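You operate a simulated robot arm through the tools that you are given. There is no shell and no other tool. Be economical: measure what you need, move in short steps, check, and stop when the job is done.

You run a simulated two-armed robot. Do the job below in one go: nothing can be reset, and whatever is moved stays where it is left.

TASK
Take the lid off the food box on the top of the freezer and lay it down there. Take the potato cake on the dining table top and put it away on the short worktop. Put one of the ice packs from the breakfast counter on the green plate. Open the drawer under the white rack, fetch the shoe brush and set it inside and shut the rack again. Take the beige waffle from the breakfast counter and put it in the small pan. Open the drawer under the toaster, take the dish and put it inside, then shut the toaster. Pull the dishwasher door open. Any order will do.
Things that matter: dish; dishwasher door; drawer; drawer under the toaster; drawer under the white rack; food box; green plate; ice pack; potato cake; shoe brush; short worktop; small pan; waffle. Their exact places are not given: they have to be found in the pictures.

Only the result counts: the job must be done as asked and must still hold three seconds after the hand-in. Knocking over, shifting, dropping, spilling or breaking anything else fails it. Lids that push on must go on centred and level and be pressed home; caps that screw on are set level and turned clockwise until they are tight.

THE ROBOT
Two 7-joint arms with fingered hands on one trunk, on a base that drives. Base frame: it is fixed to the floor where the robot stands at the start and does not move with it; the origin is under the middle of the robot, x ahead of it, y to its left, z up; the surface under the hand at the start is at about z = 873. Lengths are in mm, angles in rad, forces in N, time in s.
The left shoulder is at the start at [70, 166, 1068], the right one opposite. With the tool pointing down near the work surface each hand reaches from about 440 to 960 mm from the robot's upright axis, wherever it stands, measured 20 degrees to its own side. Places, roughly: dish (10x10x2 cm) [-5500, -1100, 900]; dishwasher door [-3400, 2100, 500]; drawer [-5400, -1500, 700]; drawer under the toaster [-5300, -2200, 700]; drawer under the white rack [-5400, -900, 700]; food box [500, 0, 1000]; green plate (19x19x3 cm) [-3800, -800, 800]; ice pack (2x12x6 cm) [-5300, -1000, 900]; potato cake (5x5x3 cm) [-3200, -500, 800]; shoe brush (10x4x4 cm) [-5400, -900, 900]; short worktop (25x60 cm) [-5440, 340, 920]; small pan (31x17x9 cm) [-4900, 2200, 900]; waffle [-5250, -2000, 1000]. Payload 4.1 kg a hand.
Tool frame (each hand has its own): the origin (TCP) lies between the finger pads and is the grasp point; the fingertips stand 32 mm ahead of it; z points along the fingers, y is the line along which they close. The gripper opens to 108 mm. The gripper's body begins 38 mm behind the TCP. The gripper is a hand of 4 fingers: y runs from the thumb to the fingers, the wrist lies at [-16, -108, -186] in the tool frame, and closing takes about 1.5 s.
Orientation is that of the tool frame in the base frame, as a unit quaternion [x, y, z, w]. With the fingers straight down and the wrist toward the robot, the tool's x, y and z point along [0, 1, 0], [1, 0, 0] and [0, 0, -1] of the base frame.

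THE INTERFACE
- The arms move only by the tool step_arm. It takes "left_plan", "right_plan" or both (then of equal length, played together; a hand with none holds still); each is a list of rows, each a list of 3 entries, a list of its own where there are three numbers: the shift along the tool's x, y, z in mm, then the turn, a rotation vector about the tool's x, y, z in rad, then the opening, from 0 (shut) to 1 (fully open). In form: [[[dx, dy, dz], [wx, wy, wz], fingers], ...]. A call has 1 to 10 rows; each row shifts and turns the commanded pose from where the row before left it, along the tool's axes as they then stand. Rows are played at 5 a second. More than 50 mm and 0.15 rad between two rows, or a gripper value outside its range, and nothing of the call is played. Where a pose cannot be reached the arm comes as near as it can. A force on the tool above 40 N (or 10 N above the force at the start of the call, whichever is more), or a blocked arm, ends the call early, and 0.2 s more pass. The fingers move at their own pace (about 45 mm/s each) and stop on an object; they squeeze with about 32 N. The grip force told is the motor's: it shows also when the fingers shut on nothing. Time passes only in rows, and 0.2 s behind the last, so rows that do not move let the fingers close. It gives the time, the measured TCP pose, the force on the tool (base axes), the opening and the grip force at its end, in the units of the frame above (readings bear some noise), with the torque about the TCP (base axes, N m) and any sound that the robot's microphone picked up.
- Cameras (640 x 400 px; columns grow to the right, rows downward): "scene" is now at [136.7, 33.1, 1310.6]; the picture's right is [0.35, -0.94, 0.00], its down [-0.42, -0.16, -0.89] and it looks along [0.84, 0.31, -0.45] (base axes); focal length 214 px, centre (320, 200). "left" rides on the left gripper at [-64, -93, -132] in its tool frame; the picture's right is [-0.80, -0.28, 0.53], its down [0.55, -0.71, 0.45] and it looks along [0.25, 0.65, 0.72] (tool axes); focal length 247 px, centre (320, 200). "right" rides on the right gripper at [64, -93, -131] in its tool frame; the picture's right is [-0.80, 0.28, -0.53], its down [-0.55, -0.71, 0.45] and it looks along [-0.25, 0.65, 0.72] (tool axes); focal length 247 px, centre (320, 200).
- capture(camera): a new picture of that camera. No time passes.
- lift_body(by): slides the trunk up (or, below 0, down) by that many mm; the arms and the scene camera ride with it, the base frame stays. It gives what a move gives, with no picture.
- steer(legs): drives the robot by 1 to 6 legs, each [ahead, left, turn to the left] in mm, mm and rad, along the robot's own axes; the way and the turn of a leg run together, so that a leg with both is an arc; at most 1500 mm and 3.142 rad a leg. The arms and the cameras ride along, it lands a little off, and it stops where it bumps. It gives what a move gives.
- grasp_type(shape, hand): the hand has 4 fingers and takes this shape, open, in about a second: jaw (thumb against the fingers, like two jaws); tri (thumb and two fingers); tip (a fingertip pinch); poke (one finger out to press); point (the index stretched); flat (the hand flat); cup (the hand cupped); fist (a fist). The gripper value then closes the fingers along that shape, each until it touches; the sizes above hold for jaw. It gives what a move gives, with no picture.
- head_to(pan, tilt): turns the head with the scene camera to pan (to the left, within 1.501 rad either way) and tilt (down, from -0.506 to 1.204), counted from straight ahead of the robot. It gives what a move gives.
- measure_at(camera, pixels): for up to 12 pixels [column, row] of the newest picture of that camera ("zoom" is the newest enlarged one), the place [x, y, z] in the base frame of the surface seen there, good to about 2 mm. No time passes.
- enlarge(camera, box): a new picture of the part [left, top, right, bottom] of that camera's present view, enlarged. No time passes.
- sign_off(): hands the job in; it is judged then, once.

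Go step by step. Measure first, check grasps and placings, and put right what went wrong. The budget is 322 turns and 216 pictures, counting those below and the enlarged ones. Unless the task says otherwise, let go and move clear before handing in.

The tools are called as a command line: name --argument value ..., lists and objects as JSON in quotes. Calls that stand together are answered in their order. step_arm: Moves the arms, as the interface text tells. Its arguments: {"type":"object","properties":{"left_plan":{"type":"array"},"right_plan":{"type":"array"}},"required":[]} The other tools are called the same way: lift_body (by) slides the trunk up or down; grasp_type (shape, hand) gives the hand a shape; steer (legs) drives the base; head_to (pan, tilt) turns the head that bears the scene camera; capture (camera) takes a picture; measure_at (camera, pixels) gives the place of the surface under pixels of a picture; enlarge (camera, box) takes an enlarged picture of a part of a camera's view; sign_off () hands the job in.

At the start:

```text
t: 0.0
left_tool_pos: [391.2, 289.7, 1201.1]
left_tcp_rot: [0.707, 0.707, 0.0, 0.0]
left_contact_force: [-0.2, 0.9, -0.2]
left_wrist_torque: [0.03, -0.02, -0.06]
left_gripper_width: 107.5
left_grasp_force: 0.0
left_shape: jaw
right_tool_pos: [481.9, -64.1, 1243.8]
right_tcp_rot: [0.708, 0.707, -0.001, -0.001]
right_contact_force: [0.0, 0.4, -0.5]
right_wrist_torque: [-0.01, 0.01, 0.0]
right_gripper_width: 107.6
right_grasp_force: 0.1
right_shape: jaw
trunk travel left (down, up): [-575.0, 365.0]
robot x, y, heading: [0.1, 1.5, 0.003]
head pan, tilt: [0.356, 0.464]
```

scene: 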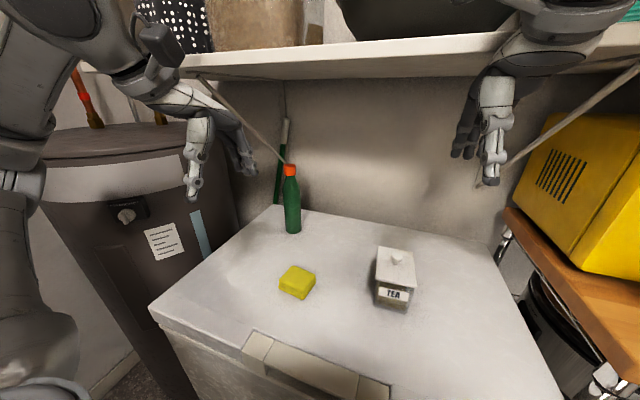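
right: 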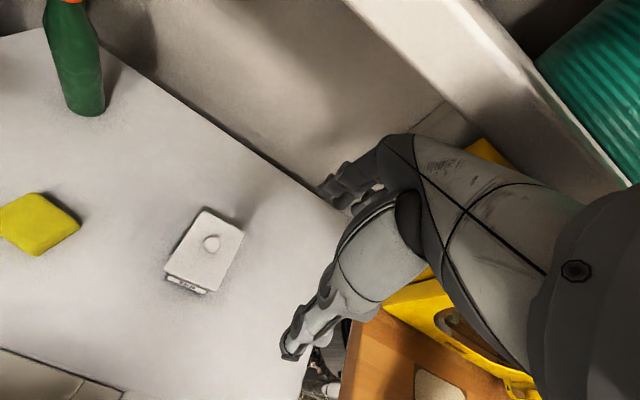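
left: 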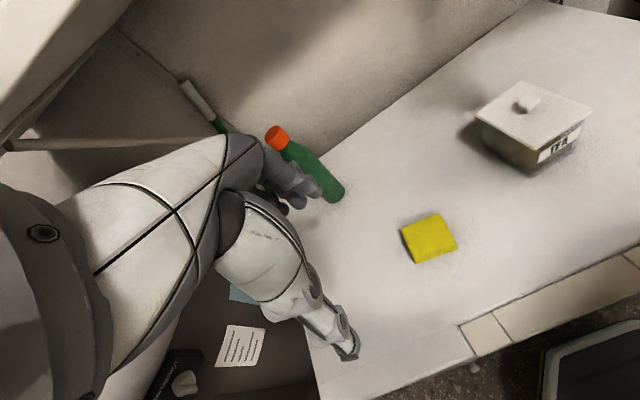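

The scene shows a lidded box with a knob at about (397,257) on the freezer top. I measure it and the free surface around it.

enlarge --camera "scene" --box '[340, 220, 450, 320]'

measure_at --camera "scene" --pixels '[[397, 257], [380, 249], [413, 257], [378, 279], [415, 285], [395, 294], [298, 280], [340, 260], [460, 300], [340, 320], [292, 210], [420, 340]]'

measure_at --camera "right" --pixels '[[211, 243], [203, 211], [242, 233], [166, 268], [205, 290], [190, 288], [135, 300], [280, 330]]'

```text
4.00 times, centred on (395, 270) of scene
```

zoom: 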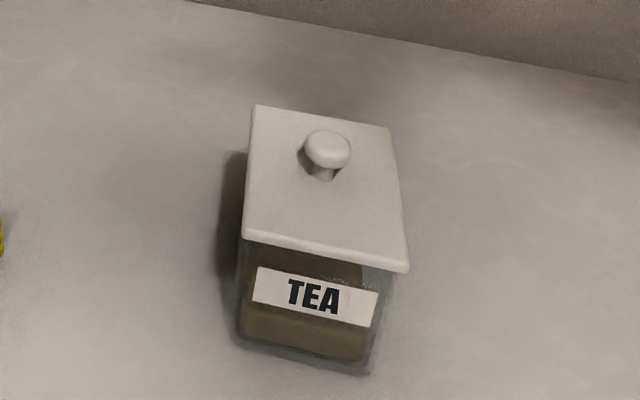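

```text
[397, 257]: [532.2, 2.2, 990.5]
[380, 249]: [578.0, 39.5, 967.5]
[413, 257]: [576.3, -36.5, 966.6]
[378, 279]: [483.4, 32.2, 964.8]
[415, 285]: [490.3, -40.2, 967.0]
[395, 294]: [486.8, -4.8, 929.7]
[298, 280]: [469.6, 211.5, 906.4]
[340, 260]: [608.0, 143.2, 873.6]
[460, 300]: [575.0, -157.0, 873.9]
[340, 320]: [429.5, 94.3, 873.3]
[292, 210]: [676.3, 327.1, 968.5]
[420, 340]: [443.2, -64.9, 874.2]
```

```text
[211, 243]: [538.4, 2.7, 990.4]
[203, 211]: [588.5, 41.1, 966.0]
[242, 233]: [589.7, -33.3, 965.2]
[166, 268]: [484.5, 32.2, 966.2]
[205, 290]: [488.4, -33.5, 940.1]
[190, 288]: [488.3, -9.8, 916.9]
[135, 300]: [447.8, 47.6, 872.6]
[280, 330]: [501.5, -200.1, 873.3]
```

The knob centre is about (535, 2, 988), and the lid top is z≈966. I bring the right hand over it with the fingers closing along base x.

step_arm --right_plan '[[[13.2, 10.6, 38], [0, 0, 0], 1], [[13.2, 10.6, 38], [0, 0, 0], 1], [[13.2, 10.6, 38], [0, 0, 0], 1], [[13.2, 10.6, 38], [0, 0, 0], 1], [[13.2, 10.6, 38], [0, 0, 0], 1], [[0, 0, 0], [0, 0, 0], 1]]'

capture --camera "right"

```text
t: 1.4
left_tool_pos: [390.2, 290.1, 1200.8]
left_tcp_rot: [0.707, 0.707, 0.001, 0.0]
left_contact_force: [-0.2, -0.5, 0.4]
left_wrist_torque: [0.01, -0.01, -0.03]
left_gripper_width: 107.4
left_grasp_force: 0.0
left_shape: jaw
right_tool_pos: [534.2, 0.8, 1050.9]
right_tcp_rot: [0.707, 0.707, -0.001, -0.001]
right_contact_force: [0.8, 0.1, 1.5]
right_wrist_torque: [0.03, 0.02, -0.03]
right_gripper_width: 107.8
right_grasp_force: 0.0
right_shape: jaw
trunk travel left (down, up): [-575.0, 365.0]
robot x, y, heading: [0.8, 0.5, -0.002]
head pan, tilt: [0.356, 0.464]
```

```text
211 pictures are left
```

right: 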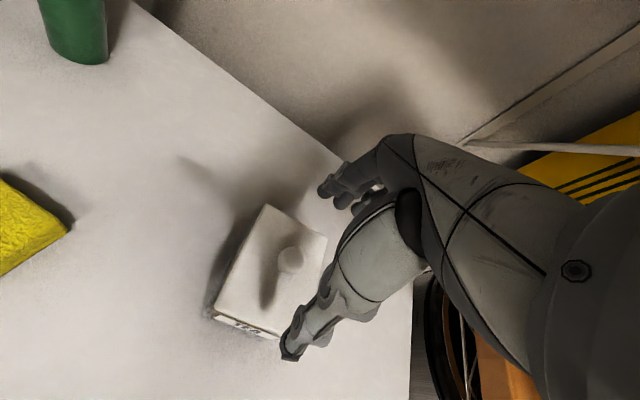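

The hand is centred over the knob, seen at (290,262). I go down 48 mm and close.

step_arm --right_plan '[[[0, 1, 24], [0, 0, 0], 1], [[1, 0, 24], [0, 0, 0], 1], [[0, 0, 0], [0, 0, 0], 0], [[0, 0, 0], [0, 0, 0], 0], [[0, 0, 0], [0, 0, 0], 0], [[0, 0, 0], [0, 0, 0], 0], [[0, 0, 0], [0, 0, 0], 0], [[0, 0, 0], [0, 0, 0], 0], [[0, 0, 0], [0, 0, 0], 0], [[0, 0, 0], [0, 0, 0], 0]]'

capture --camera "right"

```text
t: 3.6
left_tool_pos: [389.5, 289.5, 1200.1]
left_tcp_rot: [0.707, 0.707, 0.0, 0.0]
left_contact_force: [-0.2, 0.2, -0.2]
left_wrist_torque: [0.0, -0.01, 0.03]
left_gripper_width: 107.5
left_grasp_force: 0.1
left_shape: jaw
right_tool_pos: [535.1, 0.1, 1005.3]
right_tcp_rot: [0.707, 0.707, 0.0, 0.001]
right_contact_force: [-0.7, -0.6, 1.2]
right_wrist_torque: [0.03, -0.03, -0.02]
right_gripper_width: 16.7
right_grasp_force: 31.9
right_shape: jaw
trunk travel left (down, up): [-575.0, 365.0]
robot x, y, heading: [-1.1, 0.7, 0.003]
head pan, tilt: [0.356, 0.464]
heard: snap
```

```text
210 pictures are left
```

right: 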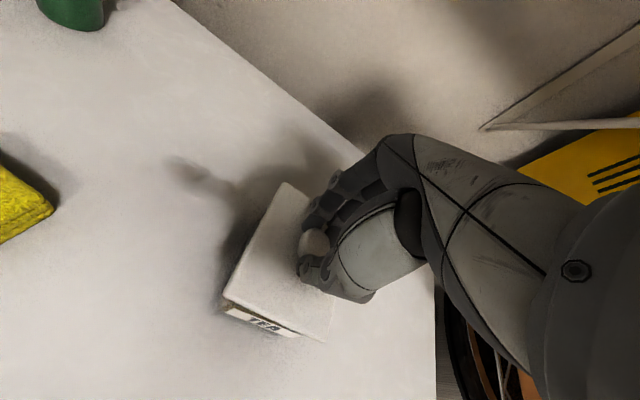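

Width 16.7 mm with 32 N grip, so the knob is held. I lift it straight up 90 mm.

step_arm --right_plan '[[[0, 0, -10], [0, 0, 0], 0], [[0, 0, -15], [0, 0, 0], 0], [[0, 0, -20], [0, 0, 0], 0], [[0, 0, -25], [0, 0, 0], 0], [[0, 0, -20], [0, 0, 0], 0]]'

capture --camera "scene"

```text
t: 4.8
left_tool_pos: [390.8, 289.4, 1199.6]
left_tcp_rot: [0.707, 0.707, 0.0, 0.001]
left_contact_force: [0.3, -0.7, 0.2]
left_wrist_torque: [0.0, 0.0, 0.0]
left_gripper_width: 107.6
left_grasp_force: 0.1
left_shape: jaw
right_tool_pos: [533.5, 0.2, 1089.5]
right_tcp_rot: [0.706, 0.708, -0.003, -0.001]
right_contact_force: [-1.2, 0.7, 0.0]
right_wrist_torque: [-0.03, 0.0, -0.01]
right_gripper_width: 16.8
right_grasp_force: 31.7
right_shape: jaw
trunk travel left (down, up): [-575.0, 365.0]
robot x, y, heading: [4.0, -0.4, 0.004]
head pan, tilt: [0.356, 0.464]
```

```text
209 pictures are left
```

scene: 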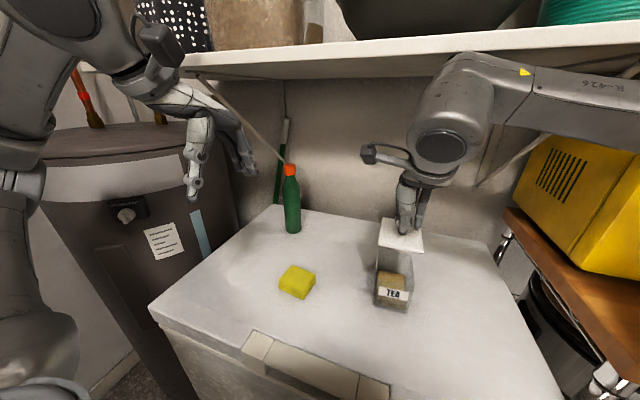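

The lid is off. I move it 125 mm to the right and lower it near the freezer top.

step_arm --right_plan '[[[-40, 0, 0], [0, 0, 0], 0], [[-45, 0, 0], [0, 0, 0], 0], [[-42, 0, 0], [0, 0, 0], 0], [[0, 0, 35], [0, 0, 0], 0], [[0, 0, 40], [0, 0, 0], 0], [[0, 0, 40], [0, 0, 0], 0], [[0, 0, 20], [0, 0, 0], 0], [[0, 0, 0], [0, 0, 0], 0]]'

step_arm --right_plan '[[[0, 0, 5], [0, 0, 0], 0], [[0, 0, 5], [0, 0, 0], 0], [[0, 0, 5], [0, 0, 0], 0], [[0, 0, 5], [0, 0, 0], 0], [[0, 0, 4], [0, 0, 0], 0], [[0, 0, 4], [0, 0, 0], 0], [[0, 0, 3], [0, 0, 0], 0]]'

capture --camera "right"

```text
t: 6.6
left_tool_pos: [389.3, 288.9, 1199.2]
left_tcp_rot: [0.707, 0.708, 0.0, 0.0]
left_contact_force: [-0.3, 0.3, 0.7]
left_wrist_torque: [-0.01, -0.02, -0.01]
left_gripper_width: 107.3
left_grasp_force: 0.1
left_shape: jaw
right_tool_pos: [533.6, -125.1, 961.0]
right_tcp_rot: [0.707, 0.707, 0.001, 0.0]
right_contact_force: [0.1, 0.3, 0.1]
right_wrist_torque: [0.0, 0.01, 0.0]
right_gripper_width: 16.5
right_grasp_force: 32.1
right_shape: jaw
trunk travel left (down, up): [-575.0, 365.0]
robot x, y, heading: [2.4, -0.1, -0.001]
head pan, tilt: [0.356, 0.464]
```

```text
t: 8.2
left_tool_pos: [390.5, 289.9, 1199.8]
left_tcp_rot: [0.707, 0.708, -0.001, 0.0]
left_contact_force: [0.4, 0.0, 0.5]
left_wrist_torque: [0.0, 0.03, 0.02]
left_gripper_width: 107.5
left_grasp_force: 0.1
left_shape: jaw
right_tool_pos: [535.4, -124.8, 928.0]
right_tcp_rot: [0.707, 0.708, -0.001, -0.001]
right_contact_force: [-0.2, -1.0, -0.1]
right_wrist_torque: [0.01, 0.0, 0.03]
right_gripper_width: 16.5
right_grasp_force: 32.0
right_shape: jaw
trunk travel left (down, up): [-575.0, 365.0]
robot x, y, heading: [-0.8, 0.1, 0.001]
head pan, tilt: [0.356, 0.464]
```

```text
208 pictures are left
```

right: 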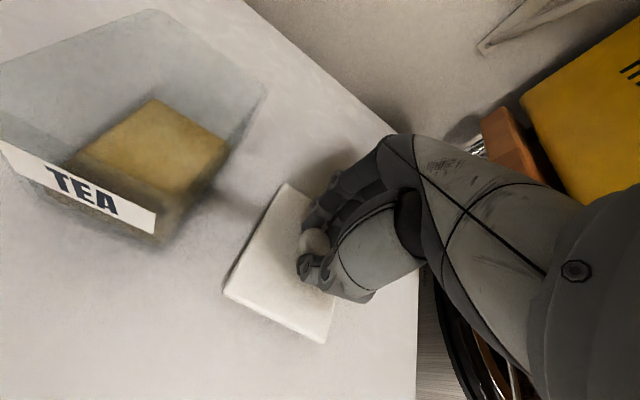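

No contact is felt yet, so I keep lowering slowly.

step_arm --right_plan '[[[0, 0, 2], [0, 0, 0], 0], [[0, 0, 2], [0, 0, 0], 0], [[0, 0, 2], [0, 0, 0], 0], [[0, 0, 2], [0, 0, 0], 0]]'

measure_at --camera "right" --pixels '[[285, 186], [230, 292], [320, 338], [222, 297], [275, 260], [312, 240]]'

```text
t: 9.2
left_tool_pos: [390.4, 289.8, 1199.6]
left_tcp_rot: [0.707, 0.707, 0.0, 0.0]
left_contact_force: [0.3, -0.2, -0.7]
left_wrist_torque: [0.0, 0.01, 0.02]
left_gripper_width: 107.6
left_grasp_force: 0.1
left_shape: jaw
right_tool_pos: [536.3, -124.8, 921.6]
right_tcp_rot: [0.707, 0.707, 0.0, 0.001]
right_contact_force: [-0.1, -0.7, 0.8]
right_wrist_torque: [0.03, 0.0, 0.01]
right_gripper_width: 16.7
right_grasp_force: 31.7
right_shape: jaw
trunk travel left (down, up): [-575.0, 365.0]
robot x, y, heading: [0.4, -1.4, -0.001]
head pan, tilt: [0.356, 0.464]
```

```text
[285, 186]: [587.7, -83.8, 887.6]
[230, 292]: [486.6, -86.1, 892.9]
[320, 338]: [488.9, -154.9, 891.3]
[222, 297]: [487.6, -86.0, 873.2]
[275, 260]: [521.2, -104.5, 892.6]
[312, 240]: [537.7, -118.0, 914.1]
```

step_arm --right_plan '[[[0, 0, 2], [0, 0, 0], 0], [[0, 0, 2], [0, 0, 0], 0], [[0, 0, 2], [0, 0, 0], 0], [[0, 0, 2], [0, 0, 0], 0], [[0, 0, 1], [0, 0, 0], 0], [[0, 0, 0], [0, 0, 0], 0]]'

enlarge --camera "right" --box '[200, 160, 400, 360]'

```text
t: 10.6
left_tool_pos: [389.3, 289.5, 1200.0]
left_tcp_rot: [0.708, 0.707, 0.001, 0.0]
left_contact_force: [0.8, -0.4, -0.3]
left_wrist_torque: [-0.03, 0.0, -0.03]
left_gripper_width: 107.7
left_grasp_force: 0.1
left_shape: jaw
right_tool_pos: [533.6, -124.3, 915.3]
right_tcp_rot: [0.707, 0.707, -0.001, 0.001]
right_contact_force: [-2.6, -3.5, 13.0]
right_wrist_torque: [0.05, -0.02, -0.01]
right_gripper_width: 18.4
right_grasp_force: 31.6
right_shape: jaw
trunk travel left (down, up): [-575.0, 365.0]
robot x, y, heading: [1.4, -2.0, -0.003]
head pan, tilt: [0.356, 0.464]
```

```text
2.00 times, centred on (300, 260) of right
```

zoom: 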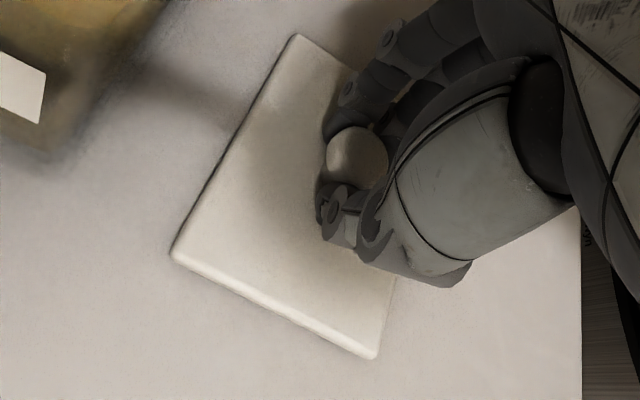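

The lid rests on the top (13 N upward). I open and lift clear.

step_arm --right_plan '[[[0, 0, 0], [0, 0, 0], 1], [[0, 0, 0], [0, 0, 0], 1], [[0, 0, 0], [0, 0, 0], 1], [[0, 0, 0], [0, 0, 0], 1], [[0, 0, 0], [0, 0, 0], 1], [[0, 0, -20], [0, 0, 0], 1], [[0, 0, -40], [0, 0, 0], 1], [[0, 0, -50], [0, 0, 0], 1], [[0, 0, -50], [0, 0, 0], 1], [[0, 0, -50], [0, 0, 0], 1]]'

step_arm --right_plan '[[[0, 0, -40], [0, 0, 0], 1], [[0, -40, -40], [0, 0, 0], 1], [[0, -40, -20], [0, 0, 0], 1], [[0, -30, 0], [0, 0, 0], 1]]'

capture --camera "scene"

```text
t: 13.0
left_tool_pos: [388.6, 285.8, 1201.9]
left_tcp_rot: [0.708, 0.706, 0.001, -0.002]
left_contact_force: [0.1, 0.0, 0.8]
left_wrist_torque: [-0.01, 0.0, 0.01]
left_gripper_width: 107.6
left_grasp_force: 0.1
left_shape: jaw
right_tool_pos: [522.0, -127.6, 1093.5]
right_tcp_rot: [0.699, 0.714, -0.027, -0.001]
right_contact_force: [-0.4, 0.2, -0.6]
right_wrist_torque: [-0.03, 0.02, 0.0]
right_gripper_width: 107.5
right_grasp_force: 0.0
right_shape: jaw
trunk travel left (down, up): [-575.0, 365.0]
robot x, y, heading: [-4.6, -0.5, -0.0]
head pan, tilt: [0.356, 0.464]
stopped in row 10 (right hand): the arm was blocked; the commanded pose is now the measured one
```

```text
refused: row 2 steps farther than a row can; nothing moved
```

```text
206 pictures are left
```

scene: 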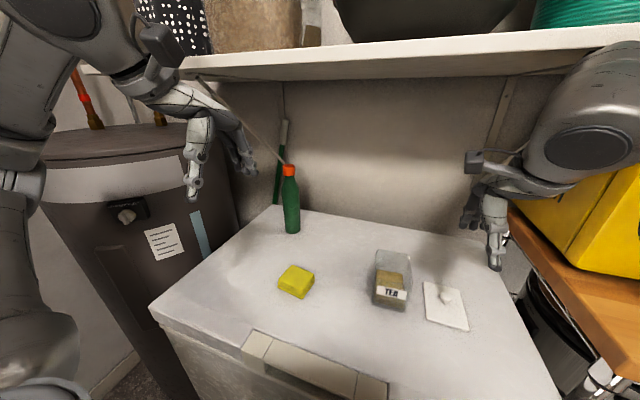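

The lid lies flat on the freezer at (445,305). The forearm touched the shelf above, so I pull straight back and then lift.

step_arm --right_plan '[[[0, -30, 10], [0, 0, 0], 1], [[0, -45, 0], [0, 0, 0], 1], [[0, -45, 0], [0, 0, 0], 1], [[0, -20, -30], [0, 0, 0], 1], [[0, 0, -45], [0, 0, 0], 1], [[0, 0, -45], [0, 0, 0], 1]]'

capture --camera "scene"

```text
t: 14.4
left_tool_pos: [387.8, 289.7, 1199.7]
left_tcp_rot: [0.708, 0.706, 0.001, 0.0]
left_contact_force: [-0.8, -0.5, 1.0]
left_wrist_torque: [-0.03, -0.02, 0.02]
left_gripper_width: 107.6
left_grasp_force: 0.0
left_shape: jaw
right_tool_pos: [386.5, -121.4, 1219.6]
right_tcp_rot: [0.701, 0.713, -0.019, 0.002]
right_contact_force: [-0.2, 0.1, -0.5]
right_wrist_torque: [0.0, -0.04, 0.01]
right_gripper_width: 107.5
right_grasp_force: 0.1
right_shape: jaw
trunk travel left (down, up): [-575.0, 365.0]
robot x, y, heading: [-5.7, 0.5, -0.001]
head pan, tilt: [0.356, 0.464]
```

```text
205 pictures are left
```

scene: 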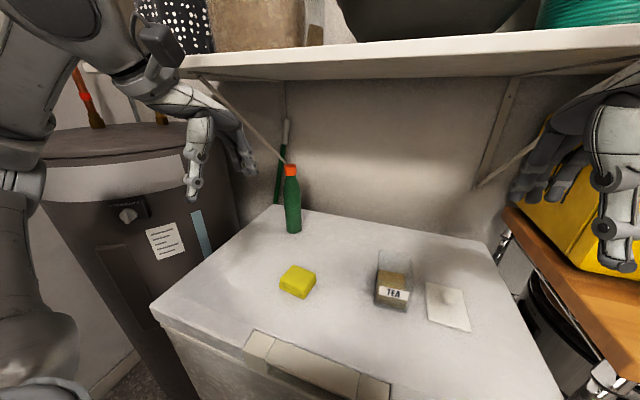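

The freezer job is done. I look left and right with the head before driving.

head_to --pan 1.5 --tilt 0.3

capture --camera "scene"

head_to --pan -1.5 --tilt 0.3

capture --camera "scene"

```text
t: 15.8
left_tool_pos: [389.3, 288.9, 1200.3]
left_tcp_rot: [0.707, 0.707, 0.0, 0.0]
left_contact_force: [-0.3, -1.2, -0.9]
left_wrist_torque: [0.01, 0.03, 0.0]
left_gripper_width: 107.9
left_grasp_force: 0.1
left_shape: jaw
right_tool_pos: [387.4, -122.6, 1218.1]
right_tcp_rot: [0.701, 0.713, -0.02, 0.0]
right_contact_force: [-0.6, -0.5, -0.2]
right_wrist_torque: [0.03, -0.01, -0.02]
right_gripper_width: 107.9
right_grasp_force: 0.1
right_shape: jaw
trunk travel left (down, up): [-575.0, 365.0]
robot x, y, heading: [-2.5, -3.7, -0.004]
head pan, tilt: [1.499, 0.3]
```

```text
204 pictures are left
```

scene: 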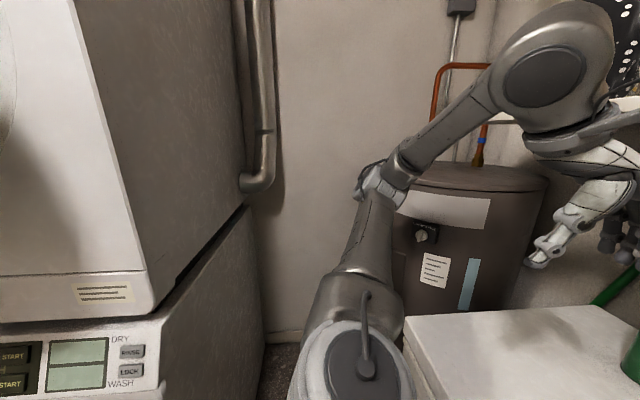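

```text
t: 18.4
left_tool_pos: [389.7, 290.1, 1199.3]
left_tcp_rot: [0.708, 0.706, 0.0, 0.001]
left_contact_force: [-0.5, 0.5, 0.5]
left_wrist_torque: [-0.01, 0.0, 0.0]
left_gripper_width: 107.6
left_grasp_force: 0.0
left_shape: jaw
right_tool_pos: [388.7, -122.4, 1219.2]
right_tcp_rot: [0.702, 0.712, -0.021, 0.001]
right_contact_force: [0.8, 0.1, -0.1]
right_wrist_torque: [0.0, 0.02, 0.0]
right_gripper_width: 107.8
right_grasp_force: 0.0
right_shape: jaw
trunk travel left (down, up): [-575.0, 365.0]
robot x, y, heading: [-3.8, -0.2, -0.005]
head pan, tilt: [-1.499, 0.3]
```

```text
203 pictures are left
```

scene: 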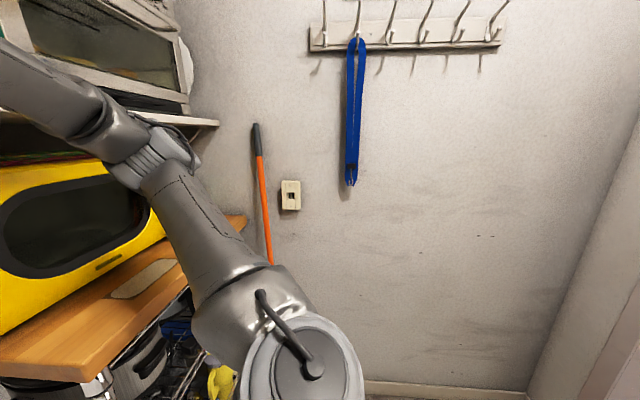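

measure_at --camera "scene" --pixels '[[400, 250], [520, 250], [530, 385], [600, 250], [600, 390], [635, 200], [635, 380], [20, 350], [240, 218]]'

```text
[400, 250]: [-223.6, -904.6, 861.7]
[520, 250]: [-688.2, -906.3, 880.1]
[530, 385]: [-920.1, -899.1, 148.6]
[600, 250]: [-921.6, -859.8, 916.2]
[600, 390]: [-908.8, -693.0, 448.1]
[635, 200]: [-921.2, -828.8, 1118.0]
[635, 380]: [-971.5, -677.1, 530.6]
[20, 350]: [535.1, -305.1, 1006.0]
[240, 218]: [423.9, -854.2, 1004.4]
```

The way out seems to be a doorway behind me at x≈-920, with its right jamb near y=-690. I back up a little and turn right to see it.

steer --legs '[[-350, 0, 0], [0, 0, -1.57]]'

head_to --pan -1.2 --tilt 0.35

capture --camera "scene"

```text
t: 20.6
left_tool_pos: [53.5, 288.7, 1198.6]
left_tcp_rot: [0.707, 0.707, -0.001, -0.002]
left_contact_force: [-1.1, -0.5, 0.6]
left_wrist_torque: [0.02, -0.02, 0.01]
left_gripper_width: 107.6
left_grasp_force: 0.0
left_shape: jaw
right_tool_pos: [55.2, -121.6, 1218.0]
right_tcp_rot: [0.7, 0.714, -0.019, -0.001]
right_contact_force: [0.5, 0.1, -0.2]
right_wrist_torque: [0.03, 0.01, 0.01]
right_gripper_width: 107.6
right_grasp_force: 0.0
right_shape: jaw
trunk travel left (down, up): [-575.0, 365.0]
robot x, y, heading: [-336.5, 2.7, 0.003]
head pan, tilt: [-1.499, 0.3]
stopped in leg 1: the robot was blocked; the commanded pose is now the measured one
```

```text
t: 21.4
left_tool_pos: [54.7, 288.7, 1198.6]
left_tcp_rot: [0.707, 0.707, -0.001, -0.001]
left_contact_force: [0.6, -0.7, -0.3]
left_wrist_torque: [0.0, -0.01, 0.0]
left_gripper_width: 108.1
left_grasp_force: 0.1
left_shape: jaw
right_tool_pos: [54.5, -123.5, 1217.6]
right_tcp_rot: [0.699, 0.715, -0.02, -0.001]
right_contact_force: [0.0, 0.3, 0.1]
right_wrist_torque: [0.0, 0.0, 0.04]
right_gripper_width: 107.6
right_grasp_force: 0.1
right_shape: jaw
trunk travel left (down, up): [-575.0, 365.0]
robot x, y, heading: [-338.1, 3.6, 0.006]
head pan, tilt: [-1.201, 0.351]
```

```text
202 pictures are left
```

scene: 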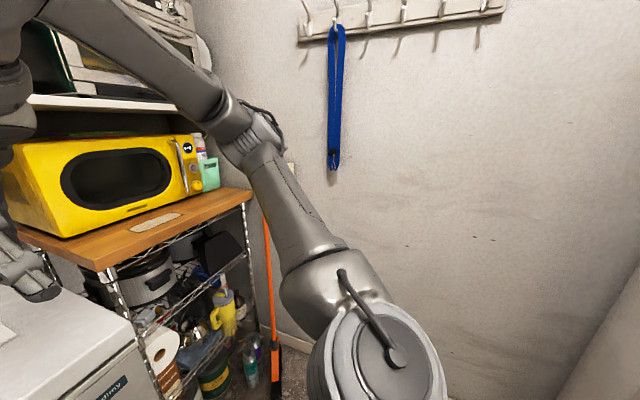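

I was blocked at x≈-337. I look left and also use the hand cameras to find what is behind.

head_to --pan 1.5 --tilt 0.6

capture --camera "scene"

measure_at --camera "scene" --pixels '[[20, 100], [100, 100], [20, 250], [150, 250], [220, 250], [100, 350], [20, 380]]'

```text
t: 23.8
left_tool_pos: [54.4, 289.6, 1198.9]
left_tcp_rot: [0.706, 0.708, -0.001, -0.001]
left_contact_force: [0.2, -0.6, -0.1]
left_wrist_torque: [0.05, 0.0, 0.02]
left_gripper_width: 107.7
left_grasp_force: 0.0
left_shape: jaw
right_tool_pos: [55.8, -123.2, 1218.4]
right_tcp_rot: [0.699, 0.715, -0.02, -0.001]
right_contact_force: [0.1, -0.7, 0.0]
right_wrist_torque: [-0.03, 0.02, -0.01]
right_gripper_width: 107.9
right_grasp_force: 0.1
right_shape: jaw
trunk travel left (down, up): [-575.0, 365.0]
robot x, y, heading: [-338.9, -5.8, -0.001]
head pan, tilt: [1.499, 0.6]
```

```text
201 pictures are left
```

scene: 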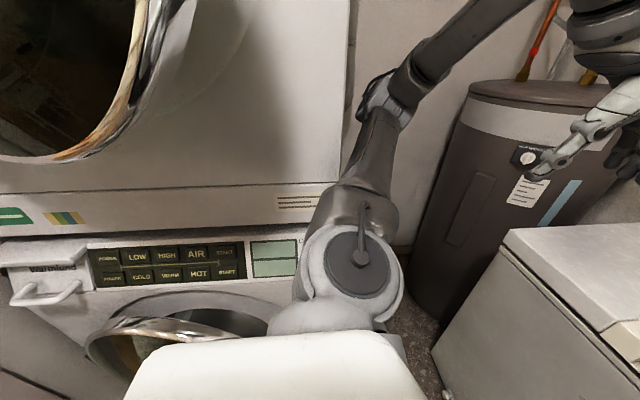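

```text
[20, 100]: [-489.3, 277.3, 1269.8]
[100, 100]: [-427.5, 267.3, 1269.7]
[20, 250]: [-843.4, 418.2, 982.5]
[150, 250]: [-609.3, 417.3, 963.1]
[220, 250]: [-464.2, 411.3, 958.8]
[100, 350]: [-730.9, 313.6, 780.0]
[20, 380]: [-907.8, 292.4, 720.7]
```

The dryer's round door bulges to y≈267 at x≈-450, and my left elbow met it. I shift right 280 mm, then back out, with a look at the doorway.

steer --legs '[[20, -280, 0], [-150, 0, 0]]'

steer --legs '[[0, 0, -1.57]]'

head_to --pan -1.1 --tilt 0.35

capture --camera "scene"

```text
t: 26.8
left_tool_pos: [-78.1, 2.5, 1198.7]
left_tcp_rot: [0.707, 0.708, -0.001, 0.0]
left_contact_force: [0.1, 0.5, -0.4]
left_wrist_torque: [0.02, 0.01, 0.04]
left_gripper_width: 108.0
left_grasp_force: 0.0
left_shape: jaw
right_tool_pos: [-75.7, -406.8, 1218.4]
right_tcp_rot: [0.7, 0.714, -0.02, 0.0]
right_contact_force: [0.1, 0.2, 0.8]
right_wrist_torque: [0.02, -0.04, 0.01]
right_gripper_width: 107.7
right_grasp_force: 0.1
right_shape: jaw
trunk travel left (down, up): [-575.0, 365.0]
robot x, y, heading: [-464.6, -287.6, 0.01]
head pan, tilt: [1.499, 0.6]
```

```text
t: 31.0
left_tool_pos: [-164.1, -672.6, 1197.7]
left_tcp_rot: [1.0, -0.001, -0.005, 0.002]
left_contact_force: [0.0, 0.7, -0.6]
left_wrist_torque: [-0.04, 0.03, 0.02]
left_gripper_width: 107.8
left_grasp_force: 0.1
left_shape: jaw
right_tool_pos: [-571.5, -669.7, 1222.5]
right_tcp_rot: [1.0, 0.014, -0.02, -0.009]
right_contact_force: [0.3, -0.6, 0.2]
right_wrist_torque: [-0.02, 0.03, 0.0]
right_gripper_width: 107.8
right_grasp_force: 0.1
right_shape: jaw
trunk travel left (down, up): [-575.0, 365.0]
robot x, y, heading: [-463.1, -285.0, -1.569]
head pan, tilt: [1.499, 0.6]
stopped in leg 1: the robot was blocked; the commanded pose is now the measured one
```

```text
t: 33.3
left_tool_pos: [-162.6, -673.8, 1196.5]
left_tcp_rot: [1.0, -0.003, -0.005, 0.001]
left_contact_force: [0.1, -1.2, 1.1]
left_wrist_torque: [0.0, -0.01, -0.02]
left_gripper_width: 107.9
left_grasp_force: 0.0
left_shape: jaw
right_tool_pos: [-572.0, -671.5, 1222.3]
right_tcp_rot: [1.0, 0.01, -0.021, -0.01]
right_contact_force: [0.5, -0.2, -0.3]
right_wrist_torque: [0.0, 0.0, -0.04]
right_gripper_width: 107.4
right_grasp_force: 0.0
right_shape: jaw
trunk travel left (down, up): [-575.0, 365.0]
robot x, y, heading: [-463.8, -286.1, -1.577]
head pan, tilt: [-1.1, 0.351]
```

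```text
200 pictures are left
```

scene: 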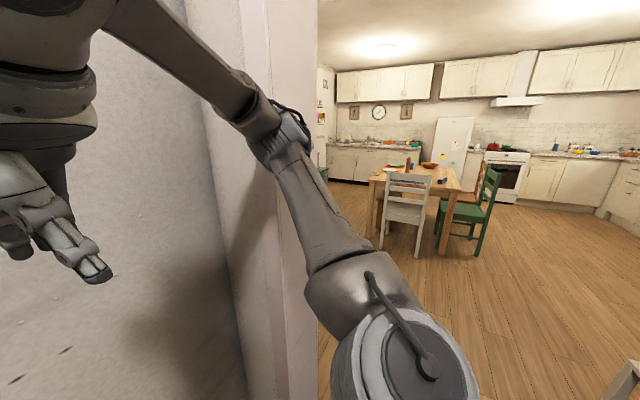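

The doorway opens into the kitchen with the table. I measure the jambs and the furniture.

head_to --pan -1.5 --tilt 0.3

capture --camera "scene"

measure_at --camera "scene" --pixels '[[170, 150], [150, 230], [270, 220], [300, 320], [400, 300], [480, 250], [550, 230], [600, 300]]'

```text
t: 34.2
left_tool_pos: [-162.4, -674.0, 1196.8]
left_tcp_rot: [1.0, -0.003, -0.006, 0.002]
left_contact_force: [-0.3, -0.2, 0.0]
left_wrist_torque: [0.04, 0.01, -0.01]
left_gripper_width: 107.6
left_grasp_force: 0.0
left_shape: jaw
right_tool_pos: [-573.4, -672.2, 1221.2]
right_tcp_rot: [1.0, 0.011, -0.021, -0.012]
right_contact_force: [-0.2, -0.4, 0.4]
right_wrist_torque: [0.03, 0.0, -0.01]
right_gripper_width: 107.9
right_grasp_force: 0.0
right_shape: jaw
trunk travel left (down, up): [-575.0, 365.0]
robot x, y, heading: [-461.7, -287.4, -1.572]
head pan, tilt: [-1.499, 0.3]
```

```text
199 pictures are left
```

scene: 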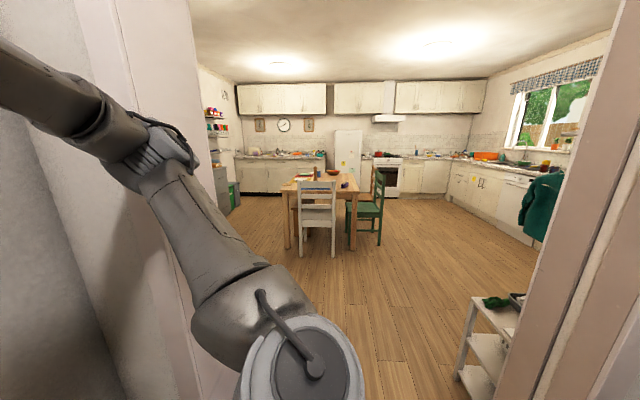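

```text
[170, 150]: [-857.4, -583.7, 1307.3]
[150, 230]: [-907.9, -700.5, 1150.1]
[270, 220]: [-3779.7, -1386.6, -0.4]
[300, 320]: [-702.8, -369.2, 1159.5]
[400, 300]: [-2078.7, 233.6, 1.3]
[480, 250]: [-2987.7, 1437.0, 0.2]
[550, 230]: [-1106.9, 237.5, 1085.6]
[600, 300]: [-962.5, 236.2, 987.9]
```

measure_at --camera "scene" --pixels '[[192, 60], [185, 30], [195, 360], [190, 320], [150, 330], [350, 340], [470, 330], [232, 200], [300, 240], [350, 245], [380, 240], [318, 230]]'

enlarge --camera "scene" --box '[190, 80, 510, 280]'

```text
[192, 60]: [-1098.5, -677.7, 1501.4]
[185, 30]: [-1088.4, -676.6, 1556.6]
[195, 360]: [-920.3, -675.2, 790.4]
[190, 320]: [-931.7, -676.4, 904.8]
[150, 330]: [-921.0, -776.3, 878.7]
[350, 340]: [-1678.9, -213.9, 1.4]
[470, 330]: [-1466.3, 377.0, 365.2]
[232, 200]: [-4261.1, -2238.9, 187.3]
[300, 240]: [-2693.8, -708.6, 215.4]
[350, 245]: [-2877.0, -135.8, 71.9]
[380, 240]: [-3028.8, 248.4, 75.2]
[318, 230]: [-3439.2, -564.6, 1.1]
```

```text
2.00 times, centred on (350, 180) of scene
```

zoom: 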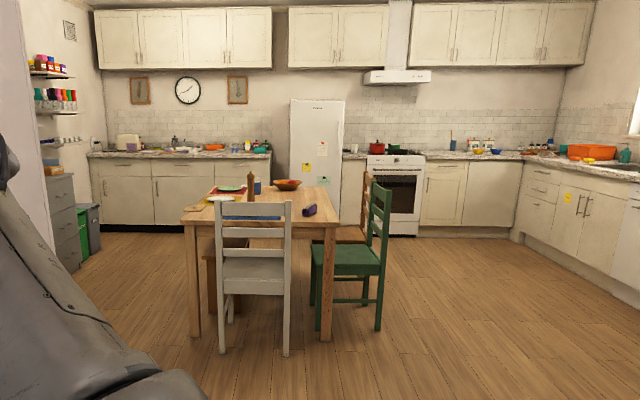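

The doorway spans y -677 to 237. I centre to y≈-220, then turn right to face the kitchen.

steer --legs '[[-65, 0, 0], [0, 0, -0.8], [0, 0, -0.77]]'

head_to --pan 0 --tilt 0.4

capture --camera "scene"

```text
t: 39.3
left_tool_pos: [-852.8, -515.1, 1199.2]
left_tcp_rot: [0.71, -0.704, 0.001, 0.0]
left_contact_force: [0.4, -0.4, -0.5]
left_wrist_torque: [0.01, 0.03, 0.0]
left_gripper_width: 108.0
left_grasp_force: 0.0
left_shape: jaw
right_tool_pos: [-857.1, -103.9, 1219.2]
right_tcp_rot: [0.719, -0.694, -0.002, -0.02]
right_contact_force: [0.2, -0.5, -0.1]
right_wrist_torque: [0.02, -0.04, -0.02]
right_gripper_width: 107.9
right_grasp_force: 0.1
right_shape: jaw
trunk travel left (down, up): [-575.0, 365.0]
robot x, y, heading: [-463.4, -221.4, -3.127]
head pan, tilt: [-1.499, 0.3]
```

```text
t: 40.9
left_tool_pos: [-852.5, -513.2, 1199.9]
left_tcp_rot: [0.71, -0.704, 0.001, -0.001]
left_contact_force: [0.9, -0.1, -0.7]
left_wrist_torque: [-0.01, 0.03, 0.03]
left_gripper_width: 107.7
left_grasp_force: 0.0
left_shape: jaw
right_tool_pos: [-856.3, -104.5, 1218.9]
right_tcp_rot: [0.72, -0.694, -0.002, -0.019]
right_contact_force: [0.2, 0.3, 0.0]
right_wrist_torque: [0.03, 0.0, 0.01]
right_gripper_width: 107.8
right_grasp_force: 0.1
right_shape: jaw
trunk travel left (down, up): [-575.0, 365.0]
robot x, y, heading: [-465.9, -221.7, -3.127]
head pan, tilt: [0.0, 0.4]
```

```text
197 pictures are left
```

scene: 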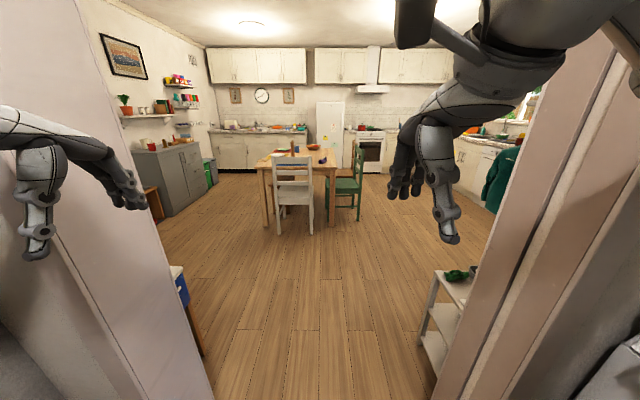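

The way is clear through the doorway. I drive 1300 mm ahead with a tiny heading correction and look at the table.

steer --legs '[[0, 0, -0.014], [1300, 0, 0]]'

capture --camera "scene"

```text
t: 43.0
left_tool_pos: [-954.7, -527.0, 1200.7]
left_tcp_rot: [-0.697, 0.717, 0.011, 0.002]
left_contact_force: [0.3, -0.5, 0.7]
left_wrist_torque: [-0.02, -0.01, 0.03]
left_gripper_width: 108.0
left_grasp_force: 0.1
left_shape: jaw
right_tool_pos: [-941.2, -121.3, 1230.1]
right_tcp_rot: [0.71, -0.704, -0.017, -0.02]
right_contact_force: [-0.6, -0.1, -0.2]
right_wrist_torque: [0.02, 0.03, -0.02]
right_gripper_width: 107.8
right_grasp_force: 0.1
right_shape: jaw
trunk travel left (down, up): [-575.0, 365.0]
robot x, y, heading: [-575.2, -228.8, 3.117]
head pan, tilt: [0.0, 0.4]
stopped in leg 2: the robot was blocked; the commanded pose is now the measured one
```

```text
196 pictures are left
```

scene: 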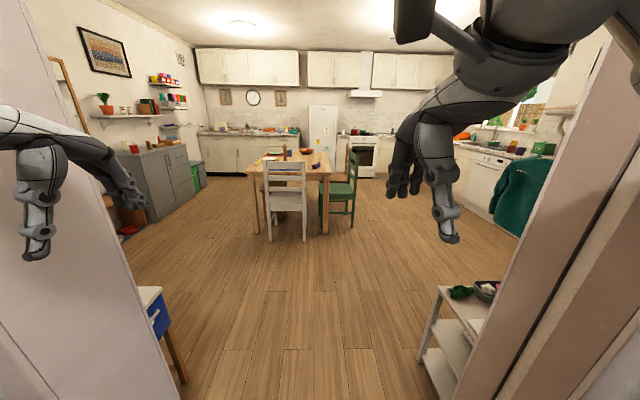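

Blocked at x=-575, likely an elbow on a jamb. I look at both sides.

head_to --pan 1.2 --tilt 0.3

capture --camera "scene"

head_to --pan -1.2 --tilt 0.3

capture --camera "scene"

```text
t: 44.4
left_tool_pos: [-955.9, -529.3, 1198.5]
left_tcp_rot: [-0.697, 0.717, 0.012, 0.004]
left_contact_force: [0.3, -0.5, -0.4]
left_wrist_torque: [0.0, -0.03, -0.02]
left_gripper_width: 107.8
left_grasp_force: 0.0
left_shape: jaw
right_tool_pos: [-942.9, -122.8, 1228.1]
right_tcp_rot: [0.708, -0.706, -0.016, -0.022]
right_contact_force: [0.0, -0.7, -0.1]
right_wrist_torque: [0.01, 0.02, -0.03]
right_gripper_width: 107.8
right_grasp_force: 0.1
right_shape: jaw
trunk travel left (down, up): [-575.0, 365.0]
robot x, y, heading: [-570.0, -224.4, 3.11]
head pan, tilt: [1.201, 0.3]
```

```text
195 pictures are left
```

scene: 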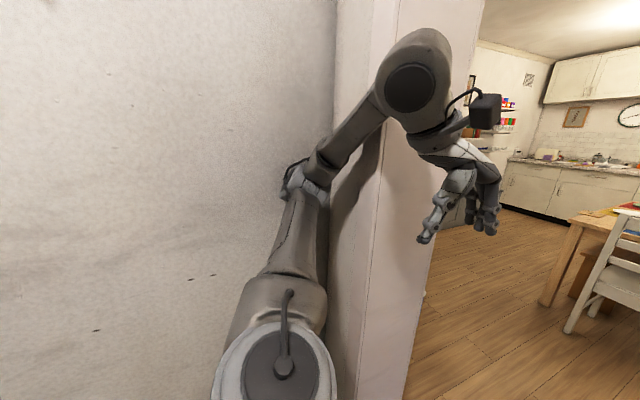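

```text
t: 46.6
left_tool_pos: [-956.8, -529.6, 1197.5]
left_tcp_rot: [-0.696, 0.718, 0.012, 0.005]
left_contact_force: [0.1, -0.6, 0.3]
left_wrist_torque: [0.0, -0.01, 0.03]
left_gripper_width: 107.8
left_grasp_force: 0.1
left_shape: jaw
right_tool_pos: [-942.2, -121.9, 1227.6]
right_tcp_rot: [0.708, -0.706, -0.016, -0.022]
right_contact_force: [0.1, 1.1, 0.7]
right_wrist_torque: [-0.02, 0.0, 0.01]
right_gripper_width: 107.7
right_grasp_force: 0.0
right_shape: jaw
trunk travel left (down, up): [-575.0, 365.0]
robot x, y, heading: [-565.8, -223.2, 3.117]
head pan, tilt: [-1.201, 0.3]
```

```text
194 pictures are left
```

scene: 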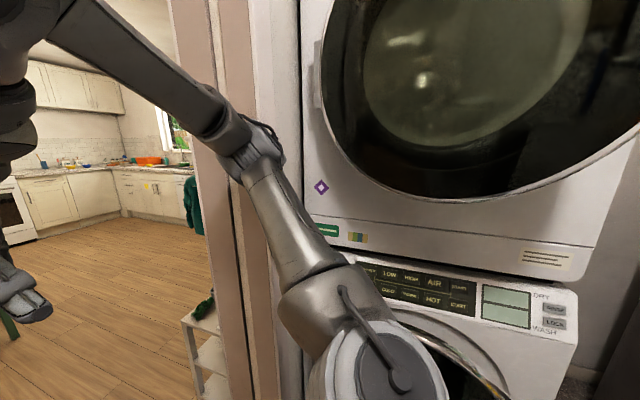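

measure_at --camera "scene" --pixels '[[255, 150], [262, 135], [282, 155], [245, 120], [245, 250], [215, 160], [280, 60], [300, 250], [235, 300]]'

head_to --pan 1.2 --tilt 0.3

capture --camera "scene"

measure_at --camera "scene" --pixels '[[310, 180], [300, 160], [284, 195], [400, 85], [350, 120], [370, 250], [420, 300], [345, 300], [290, 210]]'

```text
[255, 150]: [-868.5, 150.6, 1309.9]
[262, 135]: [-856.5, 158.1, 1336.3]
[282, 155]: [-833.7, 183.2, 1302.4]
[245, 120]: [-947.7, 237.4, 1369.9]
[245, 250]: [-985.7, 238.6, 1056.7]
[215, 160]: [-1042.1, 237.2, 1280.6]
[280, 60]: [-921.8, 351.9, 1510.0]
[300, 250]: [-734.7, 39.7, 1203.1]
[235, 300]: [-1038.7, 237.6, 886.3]
```

```text
t: 48.8
left_tool_pos: [-956.7, -529.2, 1196.7]
left_tcp_rot: [-0.697, 0.717, 0.012, 0.005]
left_contact_force: [0.4, -0.6, 0.3]
left_wrist_torque: [0.0, 0.0, 0.01]
left_gripper_width: 107.5
left_grasp_force: 0.1
left_shape: jaw
right_tool_pos: [-942.9, -121.9, 1227.2]
right_tcp_rot: [0.707, -0.706, -0.015, -0.024]
right_contact_force: [0.1, 0.5, -0.8]
right_wrist_torque: [-0.05, 0.02, 0.04]
right_gripper_width: 107.9
right_grasp_force: 0.1
right_shape: jaw
trunk travel left (down, up): [-575.0, 365.0]
robot x, y, heading: [-568.8, -227.1, 3.117]
head pan, tilt: [1.201, 0.3]
```

```text
193 pictures are left
```

scene: 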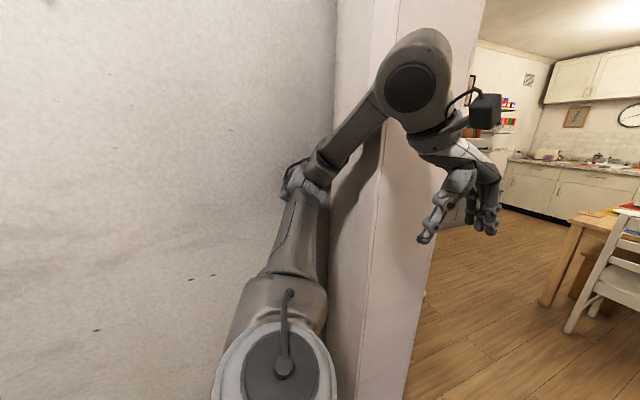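

```text
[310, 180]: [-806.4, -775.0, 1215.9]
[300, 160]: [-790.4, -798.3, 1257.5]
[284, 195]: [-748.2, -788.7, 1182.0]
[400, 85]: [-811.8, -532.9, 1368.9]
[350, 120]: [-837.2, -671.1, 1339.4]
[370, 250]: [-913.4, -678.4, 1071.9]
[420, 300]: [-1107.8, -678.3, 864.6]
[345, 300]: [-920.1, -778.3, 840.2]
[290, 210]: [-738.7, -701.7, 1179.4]
```

The left elbow sticks out to y≈-800, past the left jamb at -677, while the right elbow (offset 0.40 m) would fit. I back off and bring both hands forward, with the left one inward to tuck its elbow.

steer --legs '[[-120, 0, 0]]'

step_arm --left_plan '[[[-30, 15, 0], [0, 0, 0], 1], [[-30, 15, 0], [0, 0, 0], 1], [[-30, 15, 0], [0, 0, 0], 1], [[-30, 15, 0], [0, 0, 0], 1], [[-30, 15, 0], [0, 0, 0], 1], [[-20, 15, 0], [0, 0, 0], 1], [[0, 15, 0], [0, 0, 0], 1]]' --right_plan '[[[0, 15, 0], [0, 0, 0], 1], [[0, 15, 0], [0, 0, 0], 1], [[0, 15, 0], [0, 0, 0], 1], [[0, 15, 0], [0, 0, 0], 1], [[0, 15, 0], [0, 0, 0], 1], [[0, 15, 0], [0, 0, 0], 1], [[0, 15, 0], [0, 0, 0], 1]]'

capture --camera "scene"

```text
t: 50.1
left_tool_pos: [-848.0, -501.0, 1202.3]
left_tcp_rot: [-0.694, 0.72, -0.001, -0.001]
left_contact_force: [1.2, 0.7, 1.0]
left_wrist_torque: [-0.04, 0.02, 0.06]
left_gripper_width: 107.9
left_grasp_force: 0.1
left_shape: jaw
right_tool_pos: [-832.1, -93.2, 1221.2]
right_tcp_rot: [-0.706, 0.708, 0.003, 0.017]
right_contact_force: [0.0, 0.3, 0.2]
right_wrist_torque: [0.02, 0.04, -0.04]
right_gripper_width: 107.7
right_grasp_force: 0.0
right_shape: jaw
trunk travel left (down, up): [-575.0, 365.0]
robot x, y, heading: [-449.6, -227.8, 3.106]
head pan, tilt: [1.201, 0.3]
```

```text
t: 51.7
left_tool_pos: [-950.1, -330.2, 1199.6]
left_tcp_rot: [-0.694, 0.72, -0.001, 0.001]
left_contact_force: [-0.9, -0.6, 0.1]
left_wrist_torque: [-0.02, -0.02, 0.01]
left_gripper_width: 108.0
left_grasp_force: 0.0
left_shape: jaw
right_tool_pos: [-941.2, -97.1, 1218.4]
right_tcp_rot: [-0.706, 0.708, 0.003, 0.019]
right_contact_force: [-0.5, 0.0, 0.6]
right_wrist_torque: [0.01, -0.02, -0.02]
right_gripper_width: 107.9
right_grasp_force: 0.1
right_shape: jaw
trunk travel left (down, up): [-575.0, 365.0]
robot x, y, heading: [-450.7, -227.7, 3.11]
head pan, tilt: [1.201, 0.3]
```

```text
192 pictures are left
```

scene: 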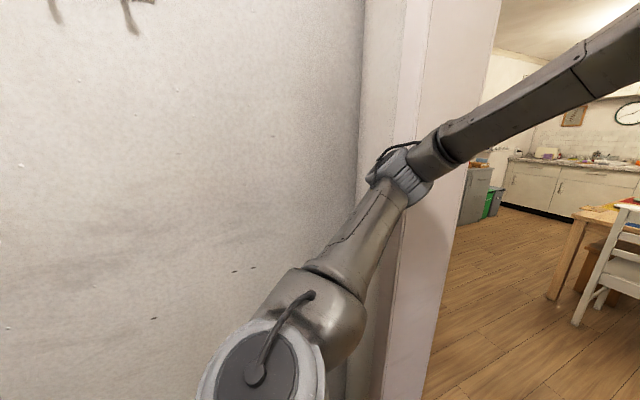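

measure_at --camera "scene" --pixels '[[385, 165], [372, 180], [400, 190], [430, 150], [410, 155], [305, 280]]'

```text
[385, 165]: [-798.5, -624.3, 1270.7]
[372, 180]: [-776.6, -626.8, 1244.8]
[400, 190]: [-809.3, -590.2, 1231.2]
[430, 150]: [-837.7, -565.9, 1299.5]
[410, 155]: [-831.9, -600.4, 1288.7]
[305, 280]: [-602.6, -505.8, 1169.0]
```

Both elbows are now about 400 mm off the axis, which fits the 915 mm gap. I straighten and drive through.

steer --legs '[[0, 0, 0.03], [700, 0, 0]]'

head_to --pan 0 --tilt 0.4

capture --camera "scene"

```text
t: 53.4
left_tool_pos: [-986.8, -333.3, 1216.0]
left_tcp_rot: [-0.705, 0.709, 0.005, -0.011]
left_contact_force: [0.5, 0.0, -0.3]
left_wrist_torque: [-0.01, 0.01, 0.0]
left_gripper_width: 107.7
left_grasp_force: 0.0
left_shape: jaw
right_tool_pos: [-986.0, -105.1, 1232.8]
right_tcp_rot: [0.719, -0.694, -0.01, -0.005]
right_contact_force: [-0.2, -0.6, -0.4]
right_wrist_torque: [-0.01, 0.01, 0.01]
right_gripper_width: 107.7
right_grasp_force: 0.1
right_shape: jaw
trunk travel left (down, up): [-575.0, 365.0]
robot x, y, heading: [-524.6, -224.4, -3.142]
head pan, tilt: [1.201, 0.3]
stopped in leg 2: the robot was blocked; the commanded pose is now the measured one
```

```text
t: 54.8
left_tool_pos: [-987.0, -333.5, 1214.9]
left_tcp_rot: [-0.705, 0.709, 0.006, -0.013]
left_contact_force: [-0.4, -0.3, 0.4]
left_wrist_torque: [-0.01, 0.02, -0.01]
left_gripper_width: 107.8
left_grasp_force: 0.1
left_shape: jaw
right_tool_pos: [-986.5, -104.7, 1233.4]
right_tcp_rot: [0.72, -0.694, -0.011, -0.004]
right_contact_force: [-0.6, 0.6, 0.3]
right_wrist_torque: [0.0, 0.02, 0.01]
right_gripper_width: 107.7
right_grasp_force: 0.1
right_shape: jaw
trunk travel left (down, up): [-575.0, 365.0]
robot x, y, heading: [-524.1, -227.1, -3.136]
head pan, tilt: [0.0, 0.4]
```

```text
191 pictures are left
```

scene: 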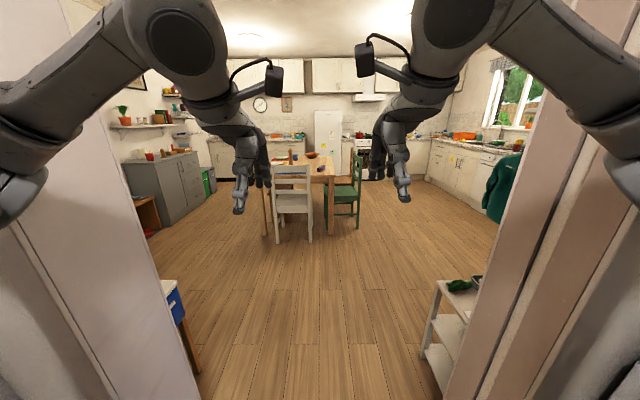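

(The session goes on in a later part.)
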